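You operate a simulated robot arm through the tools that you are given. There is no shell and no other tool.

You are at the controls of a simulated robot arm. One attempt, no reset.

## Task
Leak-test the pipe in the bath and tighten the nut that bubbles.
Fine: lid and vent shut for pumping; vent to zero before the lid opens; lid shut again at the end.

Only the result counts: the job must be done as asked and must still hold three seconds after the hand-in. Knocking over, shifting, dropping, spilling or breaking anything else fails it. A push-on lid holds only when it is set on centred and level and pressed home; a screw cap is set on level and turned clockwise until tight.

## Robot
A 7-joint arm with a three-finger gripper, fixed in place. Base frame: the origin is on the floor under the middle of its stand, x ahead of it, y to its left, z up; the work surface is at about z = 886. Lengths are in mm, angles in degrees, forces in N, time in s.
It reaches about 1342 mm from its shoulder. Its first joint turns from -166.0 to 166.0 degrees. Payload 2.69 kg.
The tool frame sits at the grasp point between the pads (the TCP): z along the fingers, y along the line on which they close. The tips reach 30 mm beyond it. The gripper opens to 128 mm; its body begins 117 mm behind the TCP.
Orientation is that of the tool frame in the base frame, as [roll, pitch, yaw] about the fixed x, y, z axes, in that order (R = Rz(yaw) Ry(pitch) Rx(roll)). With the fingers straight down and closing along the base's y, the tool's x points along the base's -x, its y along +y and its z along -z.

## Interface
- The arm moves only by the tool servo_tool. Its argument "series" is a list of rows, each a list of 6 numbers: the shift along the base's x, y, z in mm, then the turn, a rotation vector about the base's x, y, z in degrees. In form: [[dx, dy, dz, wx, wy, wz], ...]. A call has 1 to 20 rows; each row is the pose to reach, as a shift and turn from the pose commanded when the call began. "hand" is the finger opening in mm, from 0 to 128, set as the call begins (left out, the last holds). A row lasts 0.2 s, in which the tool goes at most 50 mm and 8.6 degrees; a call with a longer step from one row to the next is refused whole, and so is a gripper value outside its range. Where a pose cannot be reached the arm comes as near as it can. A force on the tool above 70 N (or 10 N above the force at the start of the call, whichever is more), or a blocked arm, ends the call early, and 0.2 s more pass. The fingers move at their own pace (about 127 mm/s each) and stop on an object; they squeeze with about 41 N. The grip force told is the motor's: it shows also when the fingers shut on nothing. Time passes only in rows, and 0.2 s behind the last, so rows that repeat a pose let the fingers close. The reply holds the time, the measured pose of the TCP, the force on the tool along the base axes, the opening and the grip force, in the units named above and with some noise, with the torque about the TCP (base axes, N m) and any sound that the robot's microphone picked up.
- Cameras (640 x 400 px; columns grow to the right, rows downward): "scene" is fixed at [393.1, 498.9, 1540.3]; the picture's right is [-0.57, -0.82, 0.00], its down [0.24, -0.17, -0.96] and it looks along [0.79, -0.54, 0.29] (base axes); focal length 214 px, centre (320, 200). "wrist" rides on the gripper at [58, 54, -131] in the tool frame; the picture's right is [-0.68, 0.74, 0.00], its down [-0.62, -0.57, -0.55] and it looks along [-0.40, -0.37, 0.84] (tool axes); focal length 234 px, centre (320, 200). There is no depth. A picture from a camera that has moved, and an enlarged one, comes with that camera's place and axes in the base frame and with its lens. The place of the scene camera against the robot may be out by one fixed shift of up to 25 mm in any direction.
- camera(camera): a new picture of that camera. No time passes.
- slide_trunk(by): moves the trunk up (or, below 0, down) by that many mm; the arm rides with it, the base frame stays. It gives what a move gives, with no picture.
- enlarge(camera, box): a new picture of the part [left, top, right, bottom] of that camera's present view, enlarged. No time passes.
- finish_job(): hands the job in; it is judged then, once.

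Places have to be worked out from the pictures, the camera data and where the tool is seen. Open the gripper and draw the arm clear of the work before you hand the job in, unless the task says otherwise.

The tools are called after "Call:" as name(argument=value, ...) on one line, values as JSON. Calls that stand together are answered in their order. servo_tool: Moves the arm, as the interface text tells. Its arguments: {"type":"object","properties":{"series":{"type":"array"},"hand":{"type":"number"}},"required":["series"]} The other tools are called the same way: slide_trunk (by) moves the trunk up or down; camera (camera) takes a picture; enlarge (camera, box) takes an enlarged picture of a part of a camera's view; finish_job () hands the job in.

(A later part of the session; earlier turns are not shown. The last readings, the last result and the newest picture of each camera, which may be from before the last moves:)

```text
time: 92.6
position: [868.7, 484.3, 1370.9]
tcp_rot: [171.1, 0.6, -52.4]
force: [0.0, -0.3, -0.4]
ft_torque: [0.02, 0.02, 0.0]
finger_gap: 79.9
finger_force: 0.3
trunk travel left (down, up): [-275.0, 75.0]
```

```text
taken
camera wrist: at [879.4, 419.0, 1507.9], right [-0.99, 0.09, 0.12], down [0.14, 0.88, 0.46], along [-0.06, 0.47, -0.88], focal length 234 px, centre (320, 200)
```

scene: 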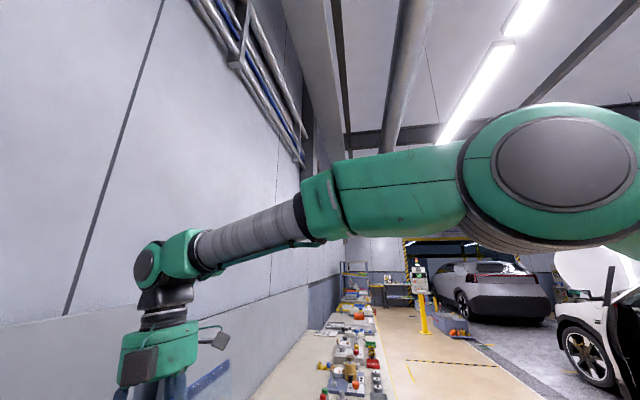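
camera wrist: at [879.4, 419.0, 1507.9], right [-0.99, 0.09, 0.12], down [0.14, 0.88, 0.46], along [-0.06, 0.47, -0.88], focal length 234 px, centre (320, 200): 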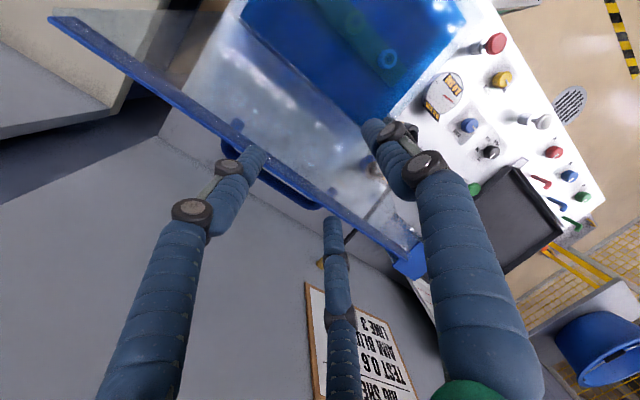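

Clear of the lid, which is intact and open. I level the hand and move forward over the bath toward the blue nut.

Call:
servo_tool(series=[[-10, -5, 15, 2.4, -3.6, 0], [-48, -21, 15, 4.8, -7.26, 0], [-88, -37, 10, 4.8, -7.26, 0], [-130, -53, 0, 4.8, -7.26, 0], [-170, -67, -20, 4.8, -7.26, 0], [-200, -77, -54, 4.8, -7.26, 0], [-211.7, -80, -98, 4.8, -7.26, 0], [-211.7, -80, -121, 4.8, -7.26, 0]])

Call:
servo_tool(series=[[0, 0, -20, 0, 0, -7.5], [0, 0, -40, 0, 0, -15], [0, 0, -60, 0, 0, -22.5]])

Call:
camera(camera="wrist")

Call:
enlarge(camera="wrist", box=[220, 60, 420, 185])

```text
time: 94.4
position: [658.6, 406.7, 1250.7]
tcp_rot: [179.9, -0.2, -52.5]
force: [1.2, 0.4, -1.0]
ft_torque: [-0.01, 0.06, 0.0]
finger_gap: 80.0
finger_force: 0.1
trunk travel left (down, up): [-275.0, 75.0]
```

```text
time: 95.2
position: [656.4, 405.9, 1190.5]
tcp_rot: [179.8, 0.0, -75.1]
force: [0.0, 0.3, -0.8]
ft_torque: [-0.02, 0.01, 0.01]
finger_gap: 80.0
finger_force: 0.0
trunk travel left (down, up): [-275.0, 75.0]
```

```text
taken
camera wrist: at [619.7, 338.2, 1321.3], right [-0.89, 0.46, 0.0], down [0.39, 0.74, 0.55], along [0.25, 0.48, -0.84], focal length 234 px, centre (320, 200)
```

wrist: 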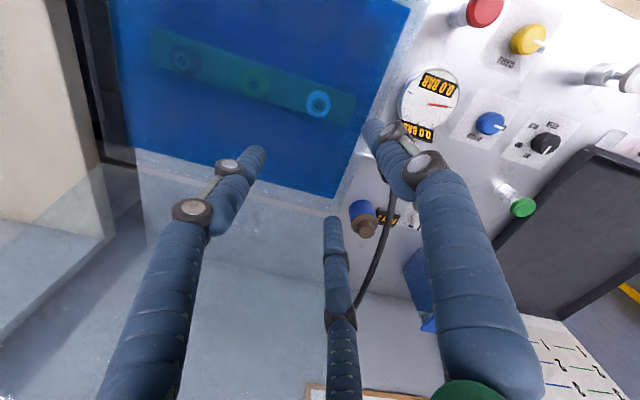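

```text
3.20 times, centred on (320, 122) of wrist
camera zoom: at [619.7, 338.2, 1321.3], right [-0.89, 0.46, 0.0], down [0.39, 0.74, 0.55], along [0.25, 0.48, -0.84], focal length 749 px, centre (320, 448)
```

zoom: 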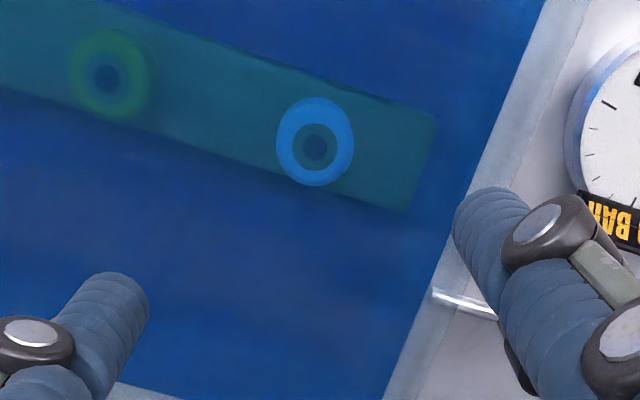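

The nut centre is confirmed at (656, 404). I descend to just above the rim level with the opening at 64 mm and look again.

Call:
servo_tool(series=[[0, -0.7, -35, 0, 0, 0], [0, -1.5, -70, 0, 0, 0], [0, -1.5, -105, 0, 0, 0], [0, -1.5, -130, 0, 0, 0], [0, -1.5, -130, 0, 0, 0]], hand=64)

Call:
camera(camera="wrist")

Call:
enlarge(camera="wrist", box=[220, 60, 420, 185])

```text
time: 96.4
position: [658.7, 405.9, 1057.6]
tcp_rot: [179.8, -0.2, -75.0]
force: [-0.5, 0.0, -0.1]
ft_torque: [0.02, 0.03, 0.01]
finger_gap: 64.1
finger_force: 0.1
trunk travel left (down, up): [-275.0, 75.0]
```

```text
taken
camera wrist: at [621.7, 337.4, 1189.1], right [-0.89, 0.46, 0.0], down [0.39, 0.74, 0.55], along [0.25, 0.48, -0.84], focal length 234 px, centre (320, 200)
```

wrist: 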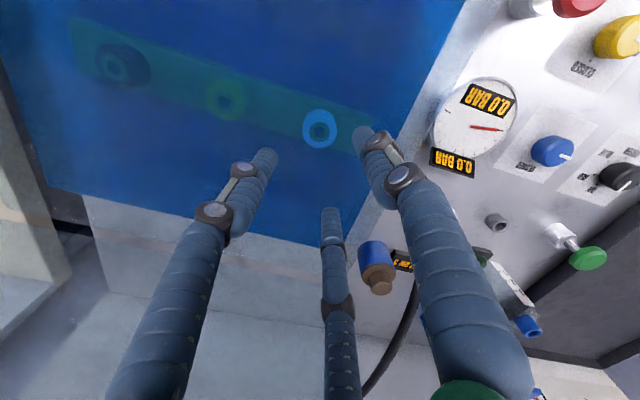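

```text
3.20 times, centred on (320, 122) of wrist
camera zoom: at [621.7, 337.4, 1189.1], right [-0.89, 0.46, 0.0], down [0.39, 0.74, 0.55], along [0.25, 0.48, -0.84], focal length 749 px, centre (320, 448)
```

zoom: 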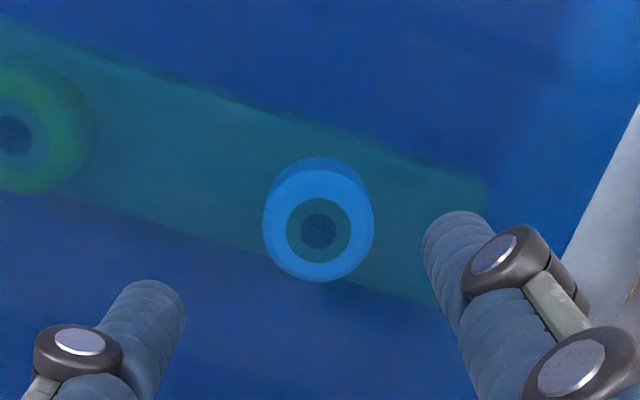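

Call:
servo_tool(series=[[-0.7, -1.2, -20, 0, 0, 0], [-1, -2, -40, 0, 0, 0], [-1, -2, -55, 0, 0, 0], [-1, -2, -60, 0, 0, 0]])

Call:
enlarge(camera="wrist", box=[220, 80, 420, 205])

```text
time: 97.4
position: [656.5, 402.8, 1000.5]
tcp_rot: [179.9, -0.1, -75.0]
force: [0.9, -0.4, 0.1]
ft_torque: [0.01, 0.04, -0.03]
finger_gap: 64.3
finger_force: 0.1
trunk travel left (down, up): [-275.0, 75.0]
```

```text
3.20 times, centred on (320, 142) of wrist
camera zoom: at [620.0, 334.7, 1129.5], right [-0.89, 0.46, 0.0], down [0.39, 0.74, 0.55], along [0.25, 0.48, -0.84], focal length 749 px, centre (320, 384)
```

zoom: 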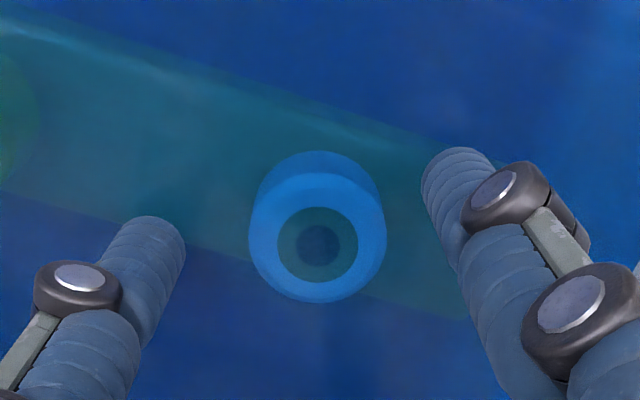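

Nut top is at z≈948, 35 mm wide, ~21 mm tall, and I'm centred within 1–2 mm. I pre-turn the hand +60° for more clockwise travel, then check.

Call:
servo_tool(series=[[-0.5, -1, 0, 0, 0, 8], [-0.5, -1, 0, 0, 0, 16], [-0.5, -1, 0, 0, 0, 24], [-0.5, -1, 0, 0, 0, 32], [-0.5, -1, 0, 0, 0, 40], [-0.5, -1, 0, 0, 0, 48], [-0.5, -1, 0, 0, 0, 56], [-0.5, -1, 0, 0, 0, 60]])

Call:
camera(camera="wrist")

Call:
enlarge(camera="wrist", box=[220, 80, 420, 205])

```text
time: 99.2
position: [657.2, 402.1, 998.6]
tcp_rot: [179.8, -0.1, -14.9]
force: [-0.8, 0.8, 1.1]
ft_torque: [-0.01, 0.0, 0.0]
finger_gap: 64.0
finger_force: 0.0
trunk travel left (down, up): [-275.0, 75.0]
```

```text
taken
camera wrist: at [698.6, 336.8, 1129.5], right [-0.84, -0.54, 0.0], down [-0.45, 0.71, 0.55], along [-0.29, 0.46, -0.84], focal length 234 px, centre (320, 200)
```

wrist: 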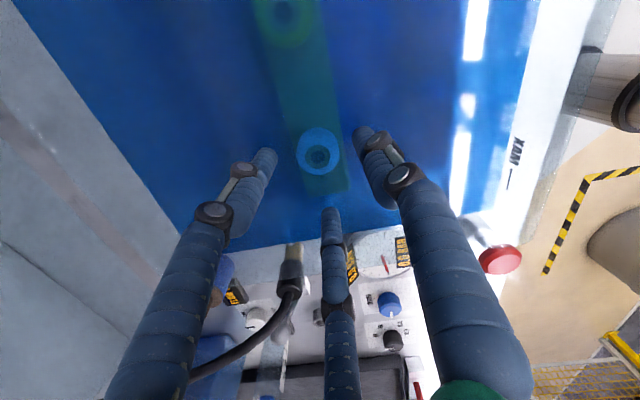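

```text
3.20 times, centred on (320, 142) of wrist
camera zoom: at [698.6, 336.8, 1129.5], right [-0.84, -0.54, 0.0], down [-0.45, 0.71, 0.55], along [-0.29, 0.46, -0.84], focal length 749 px, centre (320, 384)
```

zoom: 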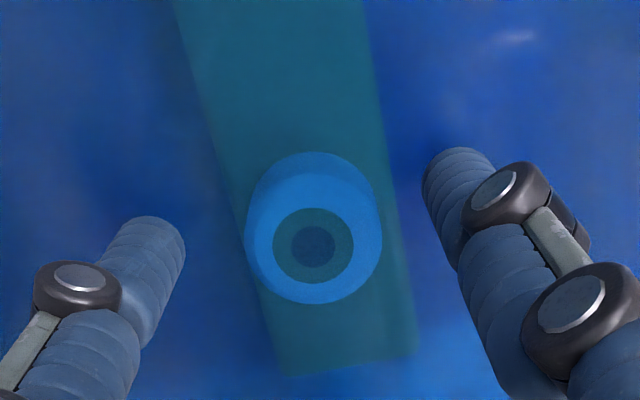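

Combining both views, the nut's top is at z≈938 and I'm on its axis within 1 mm. I descend around it with force watch.

Call:
servo_tool(series=[[0, 0.5, -15, 0, 0, 0], [0, 0.5, -28, 0, 0, 0], [0, 0.5, -36, 0, 0, 0], [0, 0.5, -42, 0, 0, 0], [0, 0.5, -45, 0, 0, 0]], hand=56)

Call:
enlarge(camera="wrist", box=[220, 80, 420, 205])

```text
time: 100.4
position: [655.8, 402.5, 953.4]
tcp_rot: [179.8, 0.0, -15.0]
force: [0.2, -0.4, -0.4]
ft_torque: [0.02, 0.0, 0.04]
finger_gap: 56.1
finger_force: 0.1
trunk travel left (down, up): [-275.0, 75.0]
```

```text
3.20 times, centred on (320, 142) of wrist
camera zoom: at [697.3, 336.8, 1084.7], right [-0.84, -0.54, 0.0], down [-0.45, 0.71, 0.55], along [-0.29, 0.46, -0.84], focal length 749 px, centre (320, 384)
```

zoom: 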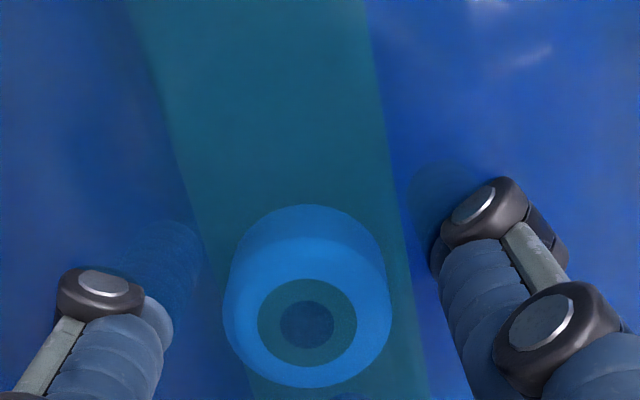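

Centred to ~2 mm; I correct that and close on the nut.

Call:
servo_tool(series=[[1.8, 1.2, 0, 0, 0, 0], [1.8, 1.2, 0, 0, 0, 0]])

Call:
servo_tool(series=[[0, 0, 0, 0, 0, 0], [0, 0, 0, 0, 0, 0], [0, 0, 0, 0, 0, 0], [0, 0, 0, 0, 0, 0]], hand=30)

Call:
enlarge(camera="wrist", box=[220, 80, 420, 205])

```text
time: 101.0
position: [657.2, 403.3, 953.6]
tcp_rot: [179.9, -0.1, -15.1]
force: [0.5, 0.7, -0.2]
ft_torque: [0.03, 0.01, -0.02]
finger_gap: 56.0
finger_force: 0.1
trunk travel left (down, up): [-275.0, 75.0]
```

```text
time: 102.0
position: [658.0, 403.9, 953.0]
tcp_rot: [179.9, -0.1, -15.0]
force: [7.0, 2.8, -1.8]
ft_torque: [0.13, -0.18, 0.03]
finger_gap: 36.7
finger_force: 44.4
trunk travel left (down, up): [-275.0, 75.0]
```

```text
3.20 times, centred on (320, 142) of wrist
camera zoom: at [699.8, 338.3, 1084.4], right [-0.84, -0.54, 0.0], down [-0.45, 0.71, 0.55], along [-0.29, 0.46, -0.84], focal length 749 px, centre (320, 384)
```

zoom: 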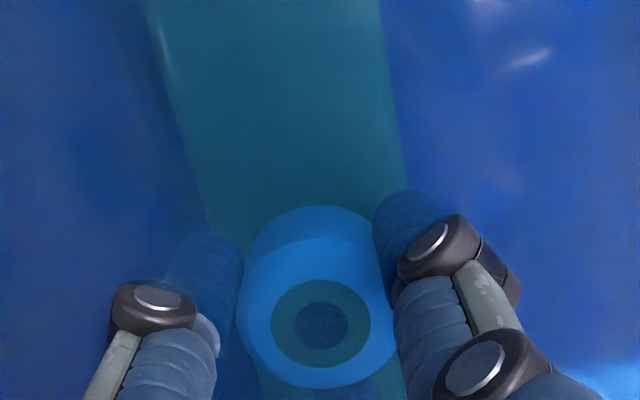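

Firm grip (36.7 mm, 44 N). I turn clockwise in steps, watching the torque.

Call:
servo_tool(series=[[0, 0, 0, 0, 0, -6], [0, 0, 0, 0, 0, -12], [0, 0, 0, 0, 0, -18], [0, 0, 0, 0, 0, -24], [0, 0, 0, 0, 0, -30]])

Call:
servo_tool(series=[[0, 0, 0, 0, 0, -6], [0, 0, 0, 0, 0, -12], [0, 0, 0, 0, 0, -18], [0, 0, 0, 0, 0, -24], [0, 0, 0, 0, 0, -30]])

Call:
enlarge(camera="wrist", box=[220, 80, 420, 205])

```text
time: 103.2
position: [657.2, 403.5, 954.7]
tcp_rot: [179.9, 0.1, -45.1]
force: [12.9, -11.0, 1.1]
ft_torque: [-0.54, -0.18, -0.02]
finger_gap: 36.9
finger_force: 44.9
trunk travel left (down, up): [-275.0, 75.0]
```

```text
time: 104.4
position: [657.2, 402.9, 954.4]
tcp_rot: [179.8, 0.0, -75.1]
force: [11.4, -4.0, -5.6]
ft_torque: [0.06, -0.33, 0.6]
finger_gap: 37.1
finger_force: 45.2
trunk travel left (down, up): [-275.0, 75.0]
```

```text
3.20 times, centred on (320, 142) of wrist
camera zoom: at [620.5, 334.9, 1084.7], right [-0.89, 0.46, 0.0], down [0.39, 0.74, 0.55], along [0.25, 0.48, -0.84], focal length 749 px, centre (320, 384)
```

zoom: 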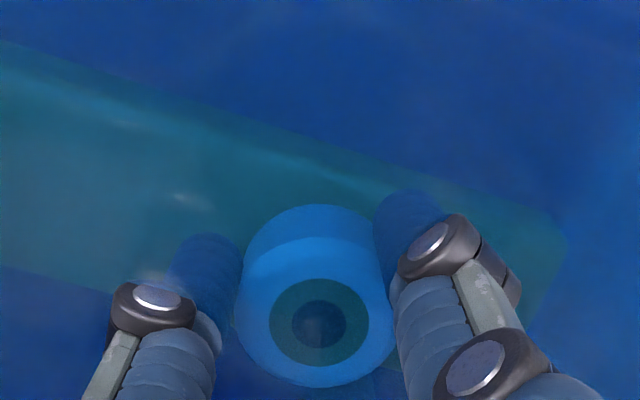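

Torque has risen to 0.6 N·m after 60°. I continue in smaller steps to see whether it is tight.

Call:
servo_tool(series=[[0, 0, 0, 0, 0, -5], [0, 0, 0, 0, 0, -10]])

Call:
servo_tool(series=[[0, 0, 0, 0, 0, -5], [0, 0, 0, 0, 0, -10]])

Call:
servo_tool(series=[[0, 0, 0, 0, 0, -5], [0, 0, 0, 0, 0, -10]])

```text
time: 105.0
position: [658.4, 402.9, 955.1]
tcp_rot: [179.9, -0.2, -85.0]
force: [7.7, -5.0, -1.4]
ft_torque: [-0.24, -0.03, 0.74]
finger_gap: 37.2
finger_force: 45.2
trunk travel left (down, up): [-275.0, 75.0]
```

```text
time: 105.6
position: [656.4, 402.5, 954.2]
tcp_rot: [179.9, 0.1, -95.1]
force: [7.4, -0.5, 0.5]
ft_torque: [-0.06, -0.13, 0.73]
finger_gap: 37.3
finger_force: 45.2
trunk travel left (down, up): [-275.0, 75.0]
```

```text
time: 106.2
position: [657.4, 403.1, 954.1]
tcp_rot: [179.9, -0.1, -105.0]
force: [11.2, -6.8, 1.8]
ft_torque: [-0.16, -0.32, 0.52]
finger_gap: 37.0
finger_force: 45.1
trunk travel left (down, up): [-275.0, 75.0]
```

The torque levels off at about 0.5–0.75 N·m — the fingers slip on a seated nut. I give one more 30° turn to make sure it is fully tight.

Call:
servo_tool(series=[[0, 0, 0, 0, 0, -6], [0, 0, 0, 0, 0, -12], [0, 0, 0, 0, 0, -18], [0, 0, 0, 0, 0, -24], [0, 0, 0, 0, 0, -30]])

Call:
camera(camera="wrist")

```text
time: 107.4
position: [657.7, 403.7, 953.0]
tcp_rot: [179.8, -0.1, -135.1]
force: [11.7, -15.8, -0.9]
ft_torque: [-0.48, -0.33, 0.54]
finger_gap: 36.5
finger_force: 44.8
trunk travel left (down, up): [-275.0, 75.0]
```

```text
taken
camera wrist: at [578.5, 401.6, 1085.1], right [-0.04, 1.0, 0.0], down [0.84, 0.03, 0.55], along [0.55, 0.02, -0.84], focal length 234 px, centre (320, 200)
```

wrist: 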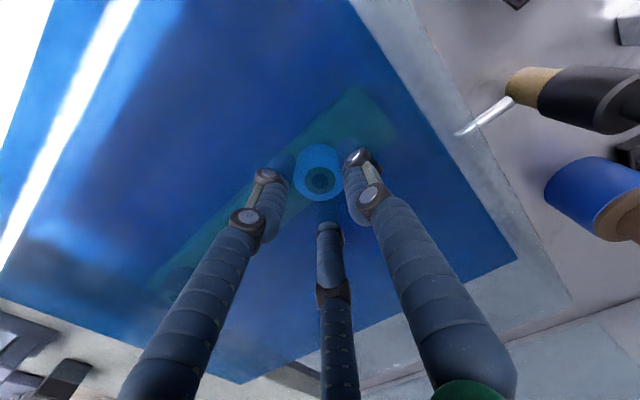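

The torque stays at the slip level, so the nut is seated tight. I release it and rise straight out of the bath.

Call:
servo_tool(series=[[0, 0, 0, 0, 0, 0], [0, 0, 0, 0, 0, 0], [0, 0, 20, 0, 0, 0], [0, 0, 50, 0, 0, 0], [0, 0, 95, 0, 0, 0], [0, 0, 140, 0, 0, 0], [0, 0, 185, 0, 0, 0]], hand=60)

Call:
camera(camera="wrist")

Call:
enlarge(camera="wrist", box=[220, 60, 420, 185])

```text
time: 109.0
position: [659.9, 401.2, 1139.5]
tcp_rot: [179.9, -0.1, -134.9]
force: [-0.1, -0.2, -0.5]
ft_torque: [-0.03, 0.0, -0.01]
finger_gap: 60.0
finger_force: 0.3
trunk travel left (down, up): [-275.0, 75.0]
```

```text
taken
camera wrist: at [579.4, 399.1, 1269.7], right [-0.04, 1.0, 0.0], down [0.84, 0.04, 0.55], along [0.55, 0.02, -0.84], focal length 234 px, centre (320, 200)
```

wrist: 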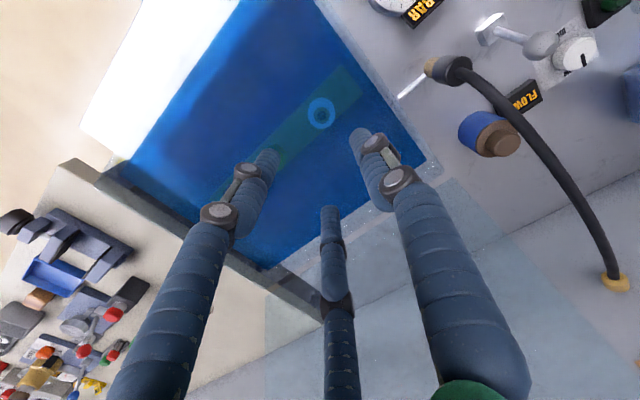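

```text
3.20 times, centred on (320, 122) of wrist
camera zoom: at [579.4, 399.1, 1269.7], right [-0.04, 1.0, 0.0], down [0.84, 0.04, 0.55], along [0.55, 0.02, -0.84], focal length 749 px, centre (320, 448)
```

zoom: 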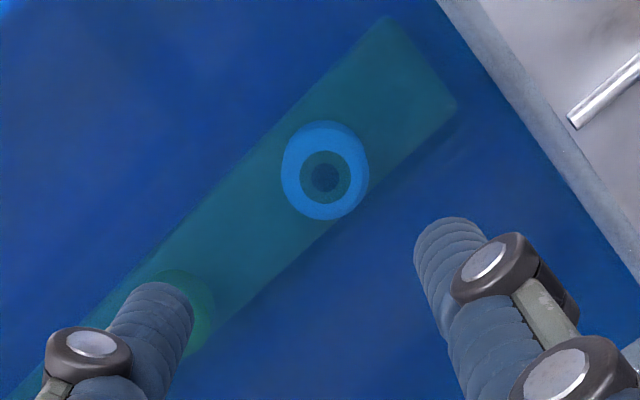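

Nut and pipe look undisturbed. Now I rise, turn to yaw 135° and return to the lid's edge to close it the same way as before.

Call:
servo_tool(series=[[0, 0, 40, 0, 0, -8], [0, 0, 80, 0, 0, -16], [0, 0, 120, 0, 0, -24], [0, 0, 160, 0, 0, -32], [0, 0, 200, 0, 0, -40], [0, 0, 235, 0, 0, -48], [0, 0, 265, 0, 0, -56], [0, 0, 265, 0, 0, -64], [0, 0, 265, 0, 0, -72], [0, 0, 265, 0, 0, -80], [0, 0, 265, 0, 0, -88], [0, 0, 265, 0, 0, -90]], hand=70)

Call:
camera(camera="wrist")

```text
time: 111.6
position: [656.8, 403.7, 1405.3]
tcp_rot: [179.9, -0.1, 134.9]
force: [-0.1, -0.6, 0.5]
ft_torque: [0.04, 0.01, -0.02]
finger_gap: 70.1
finger_force: 0.0
trunk travel left (down, up): [-275.0, 75.0]
```

```text
taken
camera wrist: at [653.4, 484.1, 1534.8], right [1.0, 0.04, 0.0], down [0.03, -0.84, 0.55], along [0.02, -0.55, -0.84], focal length 234 px, centre (320, 200)
```

wrist: 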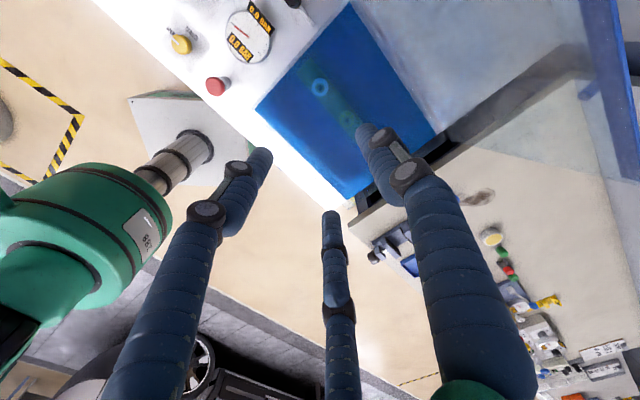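

Call:
servo_tool(series=[[30, 34, 0, 0, 0, 0], [60, 68, 0, 0, 0, 0], [90, 102, 0, 0, 0, 0], [120, 137, -2, 0, 0, 0], [147, 170, -5, 0, 0, 0], [147, 170, -5, 0, 0, 0]])

Call:
camera(camera="wrist")

Call:
enlarge(camera="wrist", box=[200, 100, 440, 250])

```text
time: 113.0
position: [802.2, 574.0, 1400.6]
tcp_rot: [179.8, -0.1, 135.0]
force: [-0.3, 0.3, -0.2]
ft_torque: [-0.04, 0.03, -0.02]
finger_gap: 70.2
finger_force: 0.1
trunk travel left (down, up): [-275.0, 75.0]
```

```text
taken
camera wrist: at [798.1, 654.6, 1531.1], right [1.0, 0.04, 0.0], down [0.04, -0.84, 0.55], along [0.02, -0.55, -0.84], focal length 234 px, centre (320, 200)
```

wrist: 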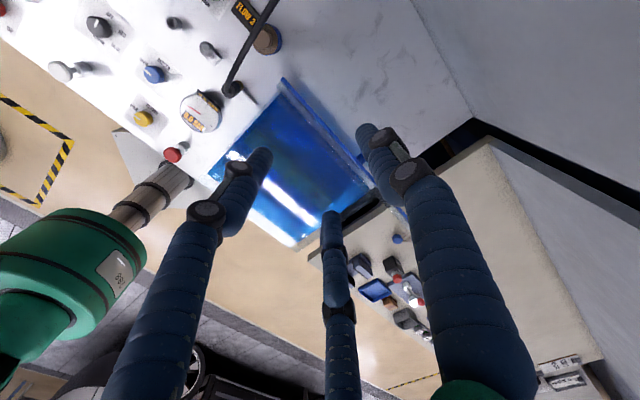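

```text
2.67 times, centred on (320, 175) of wrist
camera zoom: at [798.1, 654.6, 1531.1], right [1.0, 0.04, 0.0], down [0.04, -0.84, 0.55], along [0.02, -0.55, -0.84], focal length 624 px, centre (320, 267)
```

zoom: 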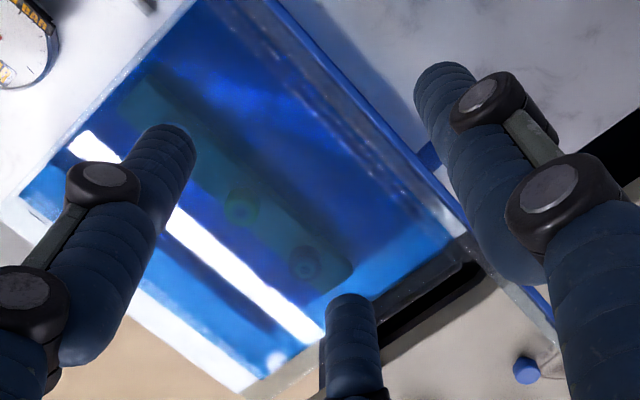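

Same alignment as the first closing. I descend straddling the edge, then narrow the opening to 45 mm.

Call:
servo_tool(series=[[0.5, 0.3, -30, 0, 0, 0], [1, 0.3, -60, 0, 0, 0], [1, 0.3, -85, 0, 0, 0], [1, 0.3, -98, 0, 0, 0], [1, 0.3, -106, 0, 0, 0]])

Call:
servo_tool(series=[[0, 0, 0, 0, 0, 0], [0, 0, 0, 0, 0, 0]], hand=45)

Call:
enlarge(camera="wrist", box=[200, 100, 440, 250])

```text
time: 114.2
position: [804.7, 572.2, 1292.3]
tcp_rot: [-180.0, -0.1, 135.0]
force: [0.8, 0.2, -0.3]
ft_torque: [-0.01, 0.0, 0.0]
finger_gap: 70.1
finger_force: 0.1
trunk travel left (down, up): [-275.0, 75.0]
```

```text
time: 114.8
position: [804.6, 572.0, 1292.3]
tcp_rot: [179.9, -0.1, 135.0]
force: [-0.3, -1.0, 0.7]
ft_torque: [0.03, -0.03, 0.01]
finger_gap: 45.1
finger_force: 0.1
trunk travel left (down, up): [-275.0, 75.0]
```

```text
2.67 times, centred on (320, 175) of wrist
camera zoom: at [800.0, 652.9, 1423.0], right [1.0, 0.04, 0.0], down [0.04, -0.84, 0.55], along [0.02, -0.55, -0.84], focal length 624 px, centre (320, 267)
```

zoom: 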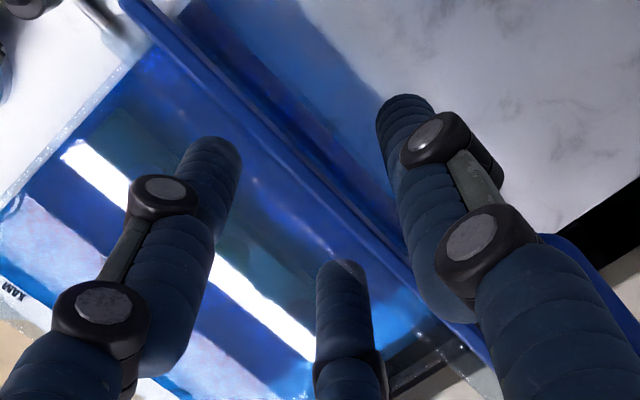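

The picture matches the first closing exactly, so I repeat the proven path: pull past vertical.

Call:
servo_tool(series=[[-7, -7, 1.5, 0.35, -0.35, 0], [-14, -14, 3, 0.7, -0.7, 0], [-21.3, -21.3, 5.2, 1.4, -1.4, 0], [-32, -32, 6.5, 2.1, -2.1, 0], [-42.8, -42.8, 7.6, 2.8, -2.8, 0]])

Call:
servo_tool(series=[[-7, -7, 0, 0.5, -0.5, 0], [-14, -14, 0, 0.9, -0.9, 0], [-21.6, -21.6, -0.2, 1.4, -1.4, 0], [-28.8, -28.8, -1, 2.1, -2.1, 0], [-36, -36, -2, 2.8, -2.8, 0], [-43, -43, -3.4, 3.5, -3.5, 0]])

Call:
camera(camera="wrist")

Call:
enlarge(camera="wrist", box=[200, 100, 440, 250])

```text
time: 116.0
position: [763.0, 528.5, 1301.2]
tcp_rot: [175.9, 0.0, 135.0]
force: [-0.3, 0.1, 0.5]
ft_torque: [0.02, 0.01, -0.02]
finger_gap: 45.1
finger_force: 0.2
trunk travel left (down, up): [-275.0, 75.0]
```

```text
time: 117.4
position: [721.1, 488.5, 1298.7]
tcp_rot: [170.9, -0.1, 135.0]
force: [0.8, -0.8, -0.2]
ft_torque: [-0.02, 0.0, -0.01]
finger_gap: 45.1
finger_force: 0.3
trunk travel left (down, up): [-275.0, 75.0]
```

```text
taken
camera wrist: at [701.3, 553.5, 1434.9], right [0.99, 0.04, 0.12], down [-0.02, -0.89, 0.45], along [0.12, -0.45, -0.88], focal length 234 px, centre (320, 200)
```

wrist: 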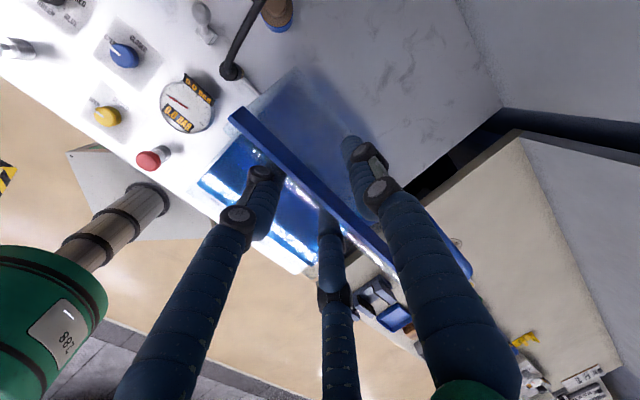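

```text
2.67 times, centred on (320, 175) of wrist
camera zoom: at [701.3, 553.5, 1434.9], right [0.99, 0.04, 0.12], down [-0.02, -0.89, 0.45], along [0.12, -0.45, -0.88], focal length 624 px, centre (320, 267)
```

zoom: 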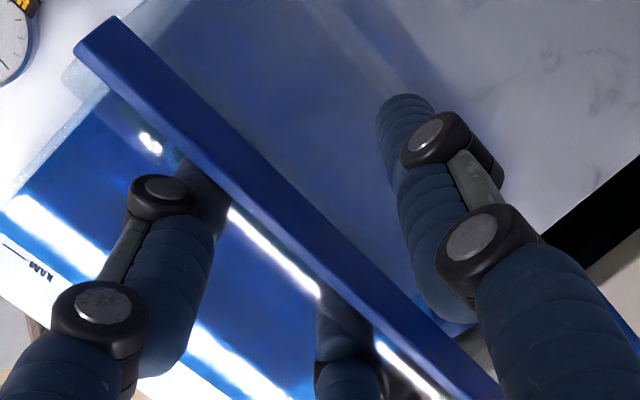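

Identical to before: the lid rests on the front pair. I lower it along the same arc to 60° and on to 30°.

Call:
servo_tool(series=[[-9.5, -9.5, -2.5, 2, -2, 0], [-18.9, -18.9, -5.5, 3.9, -3.9, 0], [-28, -28, -9.2, 5.9, -5.9, 0], [-37.4, -37.4, -13.2, 7.8, -7.8, 0], [-47.5, -47.5, -18.5, 9.6, -9.6, 0], [-57.6, -57.6, -24.1, 11.3, -11.3, 0], [-67.3, -67.3, -30.6, 13.1, -13.1, 0], [-76.9, -76.9, -37.6, 14.85, -14.85, 0]])

Call:
servo_tool(series=[[-9.3, -9.3, -7.8, 1.4, -1.4, 0], [-18.5, -18.5, -15.8, 2.83, -2.83, 0], [-27.2, -27.2, -24.8, 4.2, -4.2, 0], [-35.7, -35.7, -34.1, 5.66, -5.66, 0], [-43.9, -43.9, -44, 7.1, -7.1, 0], [-51.9, -51.9, -54.2, 8.49, -8.49, 0], [-59.4, -59.4, -65.1, 9.9, -9.9, 0], [-66.7, -66.7, -76.3, 11.3, -11.3, 0], [-73.6, -73.6, -88.1, 12.7, -12.7, 0], [-80.2, -80.2, -100.2, 14.14, -14.14, 0], [-86.2, -86.2, -112.8, 15.2, -15.2, 0], [-92, -92, -125.7, 16.26, -16.26, 0]])

Call:
enlarge(camera="wrist", box=[200, 100, 440, 250])

```text
time: 119.2
position: [642.2, 411.5, 1259.4]
tcp_rot: [149.8, 0.0, 135.1]
force: [-2.6, -2.0, 1.2]
ft_torque: [-0.05, 0.02, -0.08]
finger_gap: 45.5
finger_force: 0.1
trunk travel left (down, up): [-275.0, 75.0]
```

```text
time: 121.8
position: [550.8, 320.1, 1134.8]
tcp_rot: [126.9, 0.1, 135.0]
force: [0.6, -0.7, -1.1]
ft_torque: [-0.01, 0.07, -0.03]
finger_gap: 45.9
finger_force: 0.5
trunk travel left (down, up): [-275.0, 75.0]
```

```text
2.67 times, centred on (320, 175) of wrist
camera zoom: at [458.2, 311.2, 1255.7], right [0.79, -0.17, 0.59], down [-0.11, -0.99, -0.12], along [0.6, 0.03, -0.8], focal length 624 px, centre (320, 267)
```

zoom: 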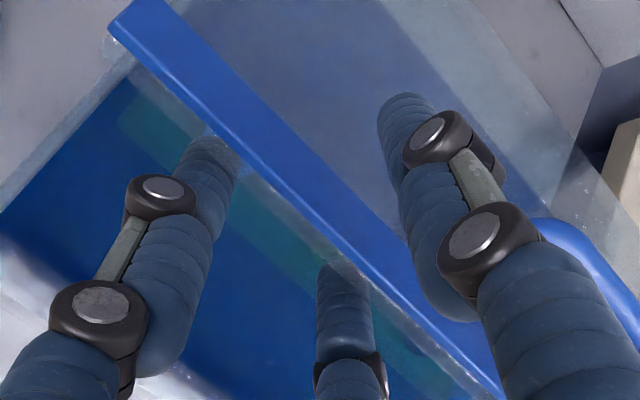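

Same state as the first time. I finish with the same last stretch down to the rim.

Call:
servo_tool(series=[[-5.2, -5.2, -13.4, 1.05, -1.05, 0], [-10.2, -10.2, -26.9, 2.1, -2.1, 0], [-14.5, -14.5, -41, 3.2, -3.2, 0], [-18.7, -18.7, -55, 4.24, -4.24, 0], [-22.2, -22.2, -69.5, 5.1, -5.1, 0], [-25.5, -25.5, -84, 6, -6, 0], [-28, -28, -99, 6.9, -6.9, 0], [-30.3, -30.3, -113.8, 7.78, -7.78, 0]])

Call:
enlarge(camera="wrist", box=[200, 100, 440, 250])

```text
time: 123.6
position: [519.6, 289.7, 1022.1]
tcp_rot: [115.9, 0.0, 135.0]
force: [0.8, 0.1, -0.3]
ft_torque: [0.01, -0.01, 0.03]
finger_gap: 45.0
finger_force: 0.2
trunk travel left (down, up): [-275.0, 75.0]
```

```text
2.67 times, centred on (320, 175) of wrist
camera zoom: at [412.2, 266.0, 1126.0], right [0.71, -0.25, 0.66], down [-0.09, -0.96, -0.27], along [0.7, 0.13, -0.7], focal length 624 px, centre (320, 267)
```

zoom: 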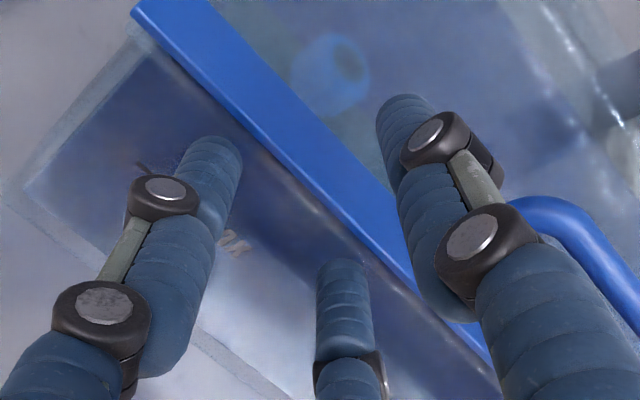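

The lid is down on the rim. I withdraw the fingers outward along the tool axis.

Call:
servo_tool(series=[[-12, -12, 8, 0, 0, 0], [-25, -25, 17, 0, 0, 0], [-40, -40, 28, 0, 0, 0], [-57, -57, 42, 0, 0, 0], [-75, -75, 60, 0, 0, 0]])

Call:
servo_tool(series=[[0, 0, 30, -5.8, 5.8, 0], [0, 0, 60, -11.6, 11.6, 0], [0, 0, 90, -17.4, 17.4, 0], [0, 0, 120, -23.2, 23.2, 0], [0, 0, 150, -29, 29, 0], [0, 0, 180, -34.8, 34.8, 0], [0, 0, 210, -40.6, 40.6, 0], [0, 0, 235, -45.2, 45.2, 0]])

Call:
camera(camera="wrist")

```text
time: 124.8
position: [443.9, 213.3, 1080.8]
tcp_rot: [115.9, 0.0, 135.1]
force: [-0.9, 0.2, 0.7]
ft_torque: [0.01, 0.01, 0.02]
finger_gap: 44.7
finger_force: 0.1
trunk travel left (down, up): [-275.0, 75.0]
```

```text
time: 126.6
position: [441.5, 212.6, 1314.2]
tcp_rot: [-179.9, 0.0, 135.1]
force: [0.3, 0.5, 0.1]
ft_torque: [-0.01, -0.03, 0.0]
finger_gap: 44.8
finger_force: 0.1
out of reach, approached as far as the arm can: row 5
trunk travel left (down, up): [-275.0, 75.0]
```

```text
taken
camera wrist: at [438.5, 294.2, 1445.0], right [1.0, 0.04, 0.0], down [0.04, -0.83, 0.55], along [0.02, -0.55, -0.84], focal length 234 px, centre (320, 200)
```

wrist: 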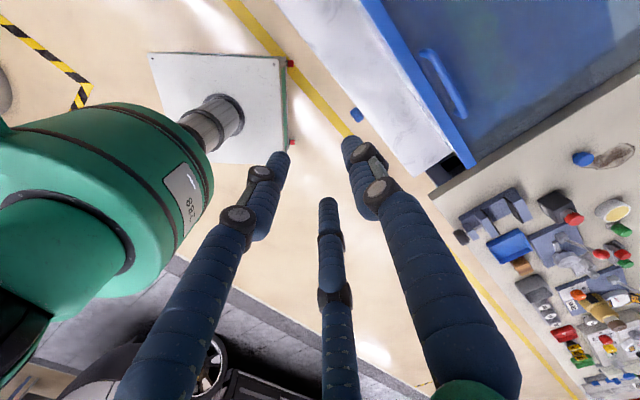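

The lid is shut. To be certain the repair holds I'll do a short re-test: shut the vent again, pump, watch for bubbles, and vent afterwards. I go back over the yellow valve.

Call:
servo_tool(series=[[-8, 20, -10, 0, 0, 8.2], [-16, 40, -20, 0, 0, 16.4], [-24, 60, -30, 0, 0, 24.6], [-32, 80, -40, 0, 0, 32.8], [-40, 100, -50, 0, 0, 41], [-48, 120, -60, 0, 0, 49.2], [-56, 140, -70, 0, 0, 57.4], [-64, 160, -85, 0, 0, 65.6], [-72, 180, -105, 0, 0, 73.8], [-80, 200, -130, 0, 0, 82], [-88, 220, -160, 0, 0, 90.2], [-94, 240, -195, 0, 0, 98.4], [-100, 257, -235, 0, 0, 106.6], [-102, 262, -275, 0, 0, 115]], hand=60)

Call:
camera(camera="wrist")

Call:
enlarge(camera="wrist", box=[220, 60, 420, 185])

```text
time: 129.6
position: [340.1, 475.3, 1039.3]
tcp_rot: [179.9, -0.1, -109.8]
force: [-0.1, 0.8, 0.5]
ft_torque: [-0.02, 0.0, 0.03]
finger_gap: 60.1
finger_force: 0.0
trunk travel left (down, up): [-275.0, 75.0]
```

```text
taken
camera wrist: at [270.4, 440.9, 1169.8], right [-0.46, 0.89, 0.0], down [0.74, 0.39, 0.55], along [0.48, 0.25, -0.84], focal length 234 px, centre (320, 200)
```

wrist: 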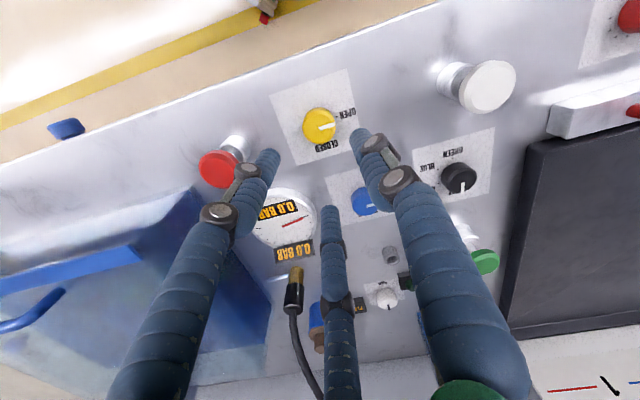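

```text
3.20 times, centred on (320, 122) of wrist
camera zoom: at [270.4, 440.9, 1169.8], right [-0.46, 0.89, 0.0], down [0.74, 0.39, 0.55], along [0.48, 0.25, -0.84], focal length 749 px, centre (320, 448)
```

zoom: 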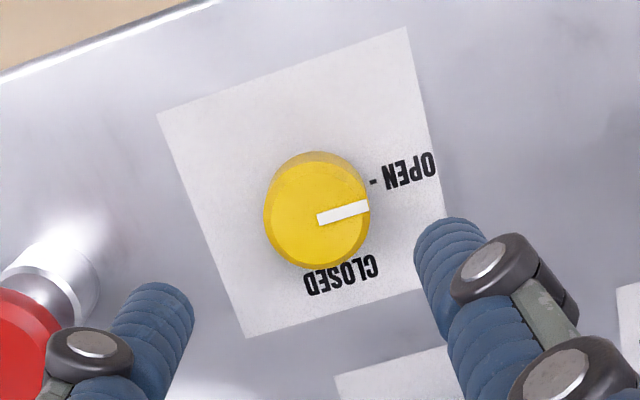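

Knob is in place under the hand. I descend, grip and turn it clockwise 91°.

Call:
servo_tool(series=[[-0.3, -0.3, -40, 0, 0, 0], [-0.3, -0.6, -80, 0, 0, 0], [-0.3, -0.6, -105, 0, 0, 0], [-0.3, -0.6, -117, 0, 0, 0], [-0.3, -0.6, -121.5, 0, 0, 0]])

Call:
servo_tool(series=[[0, 0, 0, 0, 0, 0], [0, 0, 0, 0, 0, 0], [0, 0, 0, 0, 0, 0]], hand=32)

Call:
enlarge(camera="wrist", box=[220, 100, 420, 225])

```text
time: 130.8
position: [342.7, 473.2, 918.5]
tcp_rot: [179.9, -0.1, -110.0]
force: [-0.3, -1.0, -0.6]
ft_torque: [-0.01, -0.03, 0.07]
finger_gap: 60.2
finger_force: 0.2
trunk travel left (down, up): [-275.0, 75.0]
```

```text
time: 131.6
position: [342.1, 475.2, 918.2]
tcp_rot: [179.9, -0.1, -110.0]
force: [-15.5, 7.9, -1.6]
ft_torque: [0.21, 0.38, -0.03]
finger_gap: 43.4
finger_force: 8.4
trunk travel left (down, up): [-275.0, 75.0]
```

```text
3.20 times, centred on (320, 162) of wrist
camera zoom: at [272.1, 439.7, 1048.8], right [-0.46, 0.89, 0.0], down [0.74, 0.39, 0.55], along [0.48, 0.25, -0.84], focal length 749 px, centre (320, 320)
```

zoom: 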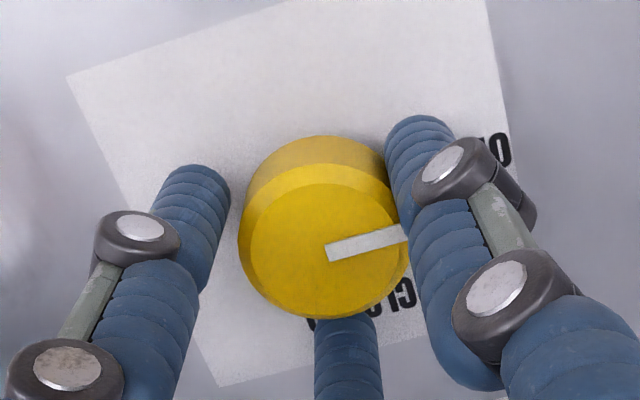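

Slightly off-centre (reaction −x, +y); I shift 2 mm that way so the fingers settle.

Call:
servo_tool(series=[[-1.5, 0.8, 0, 0, 0, 0], [-2.5, 1.2, 0, 0, 0, 0], [-2.5, 1.2, 0, 0, 0, 0], [-2.5, 1.2, 0, 0, 0, 0]], hand=32)

```text
time: 132.6
position: [341.0, 474.7, 918.6]
tcp_rot: [179.9, -0.1, -110.0]
force: [-1.0, -3.1, -5.5]
ft_torque: [-0.05, -0.12, -0.13]
finger_gap: 38.5
finger_force: 44.8
trunk travel left (down, up): [-275.0, 75.0]
```

Good grip now (38.5 mm, 45 N). Turn 91° clockwise to CLOSED.

Call:
servo_tool(series=[[0, 0, 0, 0, 0, -8], [0, 0, 0, 0, 0, -16], [0, 0, 0, 0, 0, -24], [0, 0, 0, 0, 0, -32], [0, 0, 0, 0, 0, -40], [0, 0, 0, 0, 0, -48], [0, 0, 0, 0, 0, -56], [0, 0, 0, 0, 0, -64], [0, 0, 0, 0, 0, -72], [0, 0, 0, 0, 0, -80], [0, 0, 0, 0, 0, -88], [0, 0, 0, 0, 0, -92]])

Call:
servo_tool(series=[[0, 0, 0, 0, 0, 0], [0, 0, 0, 0, 0, 0], [0, 0, 20, 0, 0, 0], [0, 0, 60, 0, 0, 0], [0, 0, 105, 0, 0, 0], [0, 0, 140, 0, 0, 0]], hand=64)

Call:
camera(camera="wrist")

Call:
enlarge(camera="wrist", box=[220, 60, 420, 185])

```text
time: 135.2
position: [339.3, 473.8, 918.7]
tcp_rot: [180.0, 0.0, 158.0]
force: [-7.9, -28.2, -15.1]
ft_torque: [-0.74, 0.14, 0.63]
finger_gap: 36.8
finger_force: 45.1
trunk travel left (down, up): [-275.0, 75.0]
```

```text
time: 136.6
position: [341.6, 475.5, 1058.2]
tcp_rot: [179.9, -0.2, 158.1]
force: [0.6, 0.3, -0.7]
ft_torque: [0.01, 0.01, 0.03]
finger_gap: 64.0
finger_force: 0.1
trunk travel left (down, up): [-275.0, 75.0]
```

```text
taken
camera wrist: at [307.0, 548.8, 1188.7], right [0.9, 0.43, 0.0], down [0.36, -0.76, 0.55], along [0.24, -0.49, -0.84], focal length 234 px, centre (320, 200)
```

wrist: 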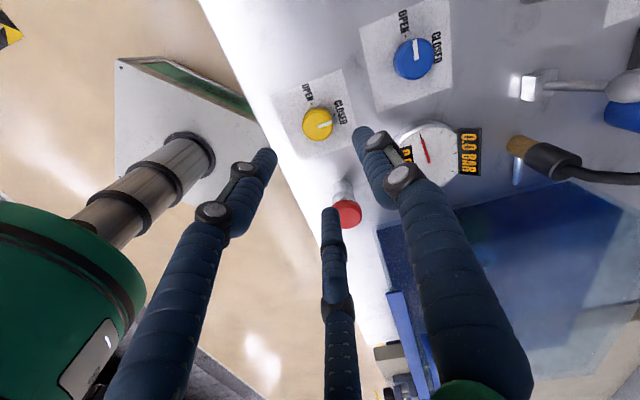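

```text
3.20 times, centred on (320, 122) of wrist
camera zoom: at [307.0, 548.8, 1188.7], right [0.9, 0.43, 0.0], down [0.36, -0.76, 0.55], along [0.24, -0.49, -0.84], focal length 749 px, centre (320, 448)
```

zoom: 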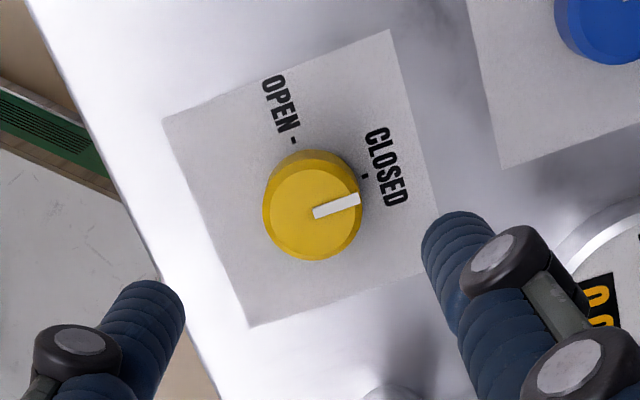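

Yellow reads CLOSED again. I close the fingers, go over the red plunger and pump, watching the gauge.

Call:
servo_tool(series=[[18, -19, 0, 0, 0, 0], [36, -38, 0, 0, 0, 0], [54, -57, -5, 0, 0, 0], [70, -74, -25, 0, 0, 0], [75, -79, -50, 0, 0, 0], [75, -79, -58, 0, 0, 0]], hand=0)

Call:
camera(camera="wrist")

```text
time: 138.0
position: [416.3, 397.7, 1002.0]
tcp_rot: [179.9, -0.1, 158.0]
force: [0.2, -0.7, -0.5]
ft_torque: [-0.03, 0.02, 0.01]
finger_gap: 2.1
finger_force: 30.9
trunk travel left (down, up): [-275.0, 75.0]
```

```text
taken
camera wrist: at [382.3, 471.7, 1131.9], right [0.9, 0.43, 0.0], down [0.36, -0.76, 0.55], along [0.24, -0.49, -0.84], focal length 234 px, centre (320, 200)
```

wrist: 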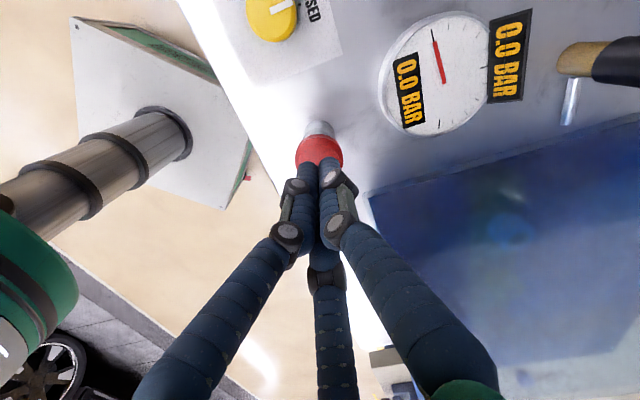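

Gauge and blue nut are both in view. First stroke.

Call:
servo_tool(series=[[0, -1, -14, 0, 0, 0], [0, -1, -27, 0, 0, 0], [0, -1, -35, 0, 0, 0], [0, -1, -41, 0, 0, 0], [0, -1, -45, 0, 0, 0], [0, -1, -22, 0, 0, 0], [0, -1, 0, 0, 0, 0]])

Call:
enlarge(camera="wrist", box=[360, 0, 600, 150])

Call:
servo_tool(series=[[0, 0, -14, 0, 0, 0], [0, 0, -27, 0, 0, 0], [0, 0, -35, 0, 0, 0], [0, 0, -41, 0, 0, 0], [0, 0, -44, 0, 0, 0], [0, 0, -22, 0, 0, 0], [0, 0, 0, 0, 0, 0]])

Call:
enlarge(camera="wrist", box=[360, 0, 600, 150])

```text
time: 139.6
position: [415.1, 398.1, 999.6]
tcp_rot: [180.0, 0.0, 158.1]
force: [-1.0, -0.2, 0.0]
ft_torque: [0.01, -0.01, 0.02]
finger_gap: 2.0
finger_force: 31.9
trunk travel left (down, up): [-275.0, 75.0]
heard: click
```

```text
2.67 times, centred on (480, 75) of wrist
camera zoom: at [379.7, 470.0, 1131.6], right [0.9, 0.43, 0.0], down [0.36, -0.76, 0.55], along [0.24, -0.49, -0.84], focal length 624 px, centre (-107, 533)
```

zoom: 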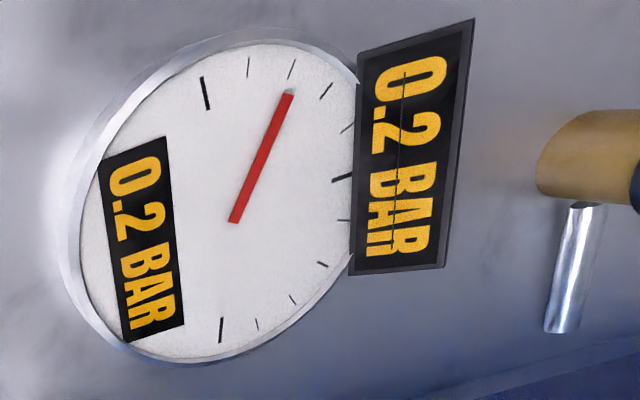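

```text
time: 141.2
position: [415.1, 396.2, 1001.0]
tcp_rot: [179.9, -0.1, 158.0]
force: [-0.5, 0.2, -0.9]
ft_torque: [0.01, 0.02, 0.02]
finger_gap: 2.0
finger_force: 31.9
trunk travel left (down, up): [-275.0, 75.0]
heard: click
```

```text
2.67 times, centred on (480, 75) of wrist
camera zoom: at [379.9, 469.5, 1131.4], right [0.9, 0.43, 0.0], down [0.36, -0.76, 0.55], along [0.24, -0.49, -0.84], focal length 624 px, centre (-107, 533)
```

zoom: 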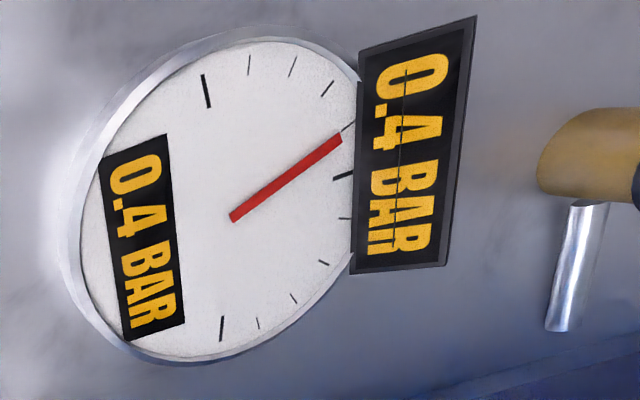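

Exactly 0.4 after two strokes — no loss this time. Third stroke to 0.6.

Call:
servo_tool(series=[[0, 0, -14, 0, 0, 0], [0, 0, -27, 0, 0, 0], [0, 0, -35, 0, 0, 0], [0, 0, -41, 0, 0, 0], [0, 0, -44, 0, 0, 0], [0, 0, -22, 0, 0, 0], [0, 0, 20, 0, 0, 0], [0, 0, 40, 0, 0, 0], [0, 0, 40, 0, 0, 0], [0, 0, 40, 0, 0, 0]])

Call:
camera(camera="wrist")

Call:
enlarge(camera="wrist", box=[360, 0, 600, 150])

Call:
enlarge(camera="wrist", box=[400, 150, 600, 275])

```text
time: 143.4
position: [416.6, 395.1, 1041.0]
tcp_rot: [-180.0, -0.1, 157.9]
force: [0.1, -0.2, -0.9]
ft_torque: [0.0, -0.01, -0.01]
finger_gap: 2.1
finger_force: 31.2
trunk travel left (down, up): [-275.0, 75.0]
heard: click
```

```text
taken
camera wrist: at [381.8, 468.5, 1171.5], right [0.9, 0.43, 0.0], down [0.36, -0.76, 0.55], along [0.24, -0.49, -0.84], focal length 234 px, centre (320, 200)
```

wrist: 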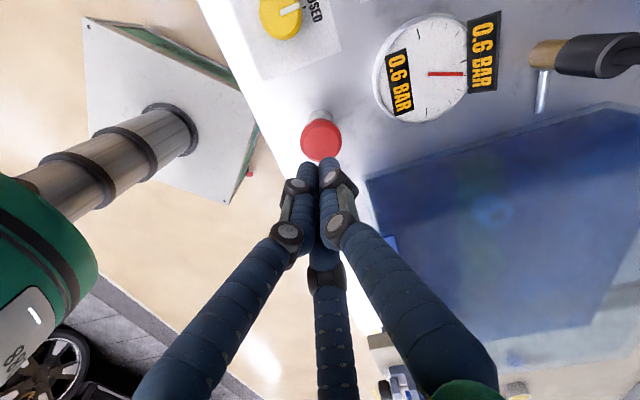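

```text
2.67 times, centred on (480, 75) of wrist
camera zoom: at [381.8, 468.5, 1171.5], right [0.9, 0.43, 0.0], down [0.36, -0.76, 0.55], along [0.24, -0.49, -0.84], focal length 624 px, centre (-107, 533)
```

zoom: 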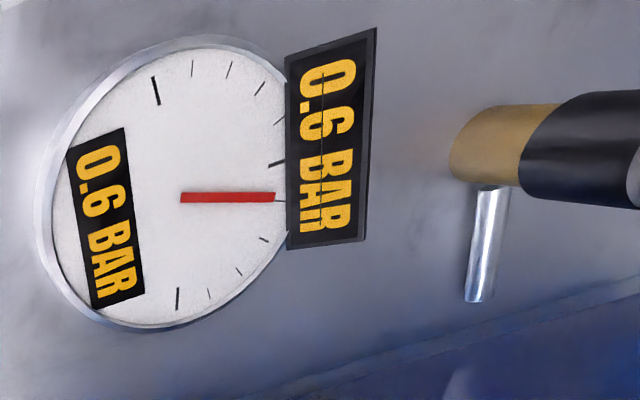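

```text
3.20 times, centred on (500, 212) of wrist
camera zoom: at [381.8, 468.5, 1171.5], right [0.9, 0.43, 0.0], down [0.36, -0.76, 0.55], along [0.24, -0.49, -0.84], focal length 749 px, centre (-256, 160)
```

zoom: 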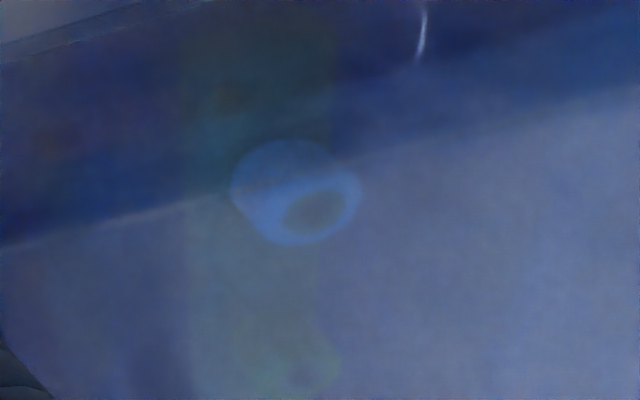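

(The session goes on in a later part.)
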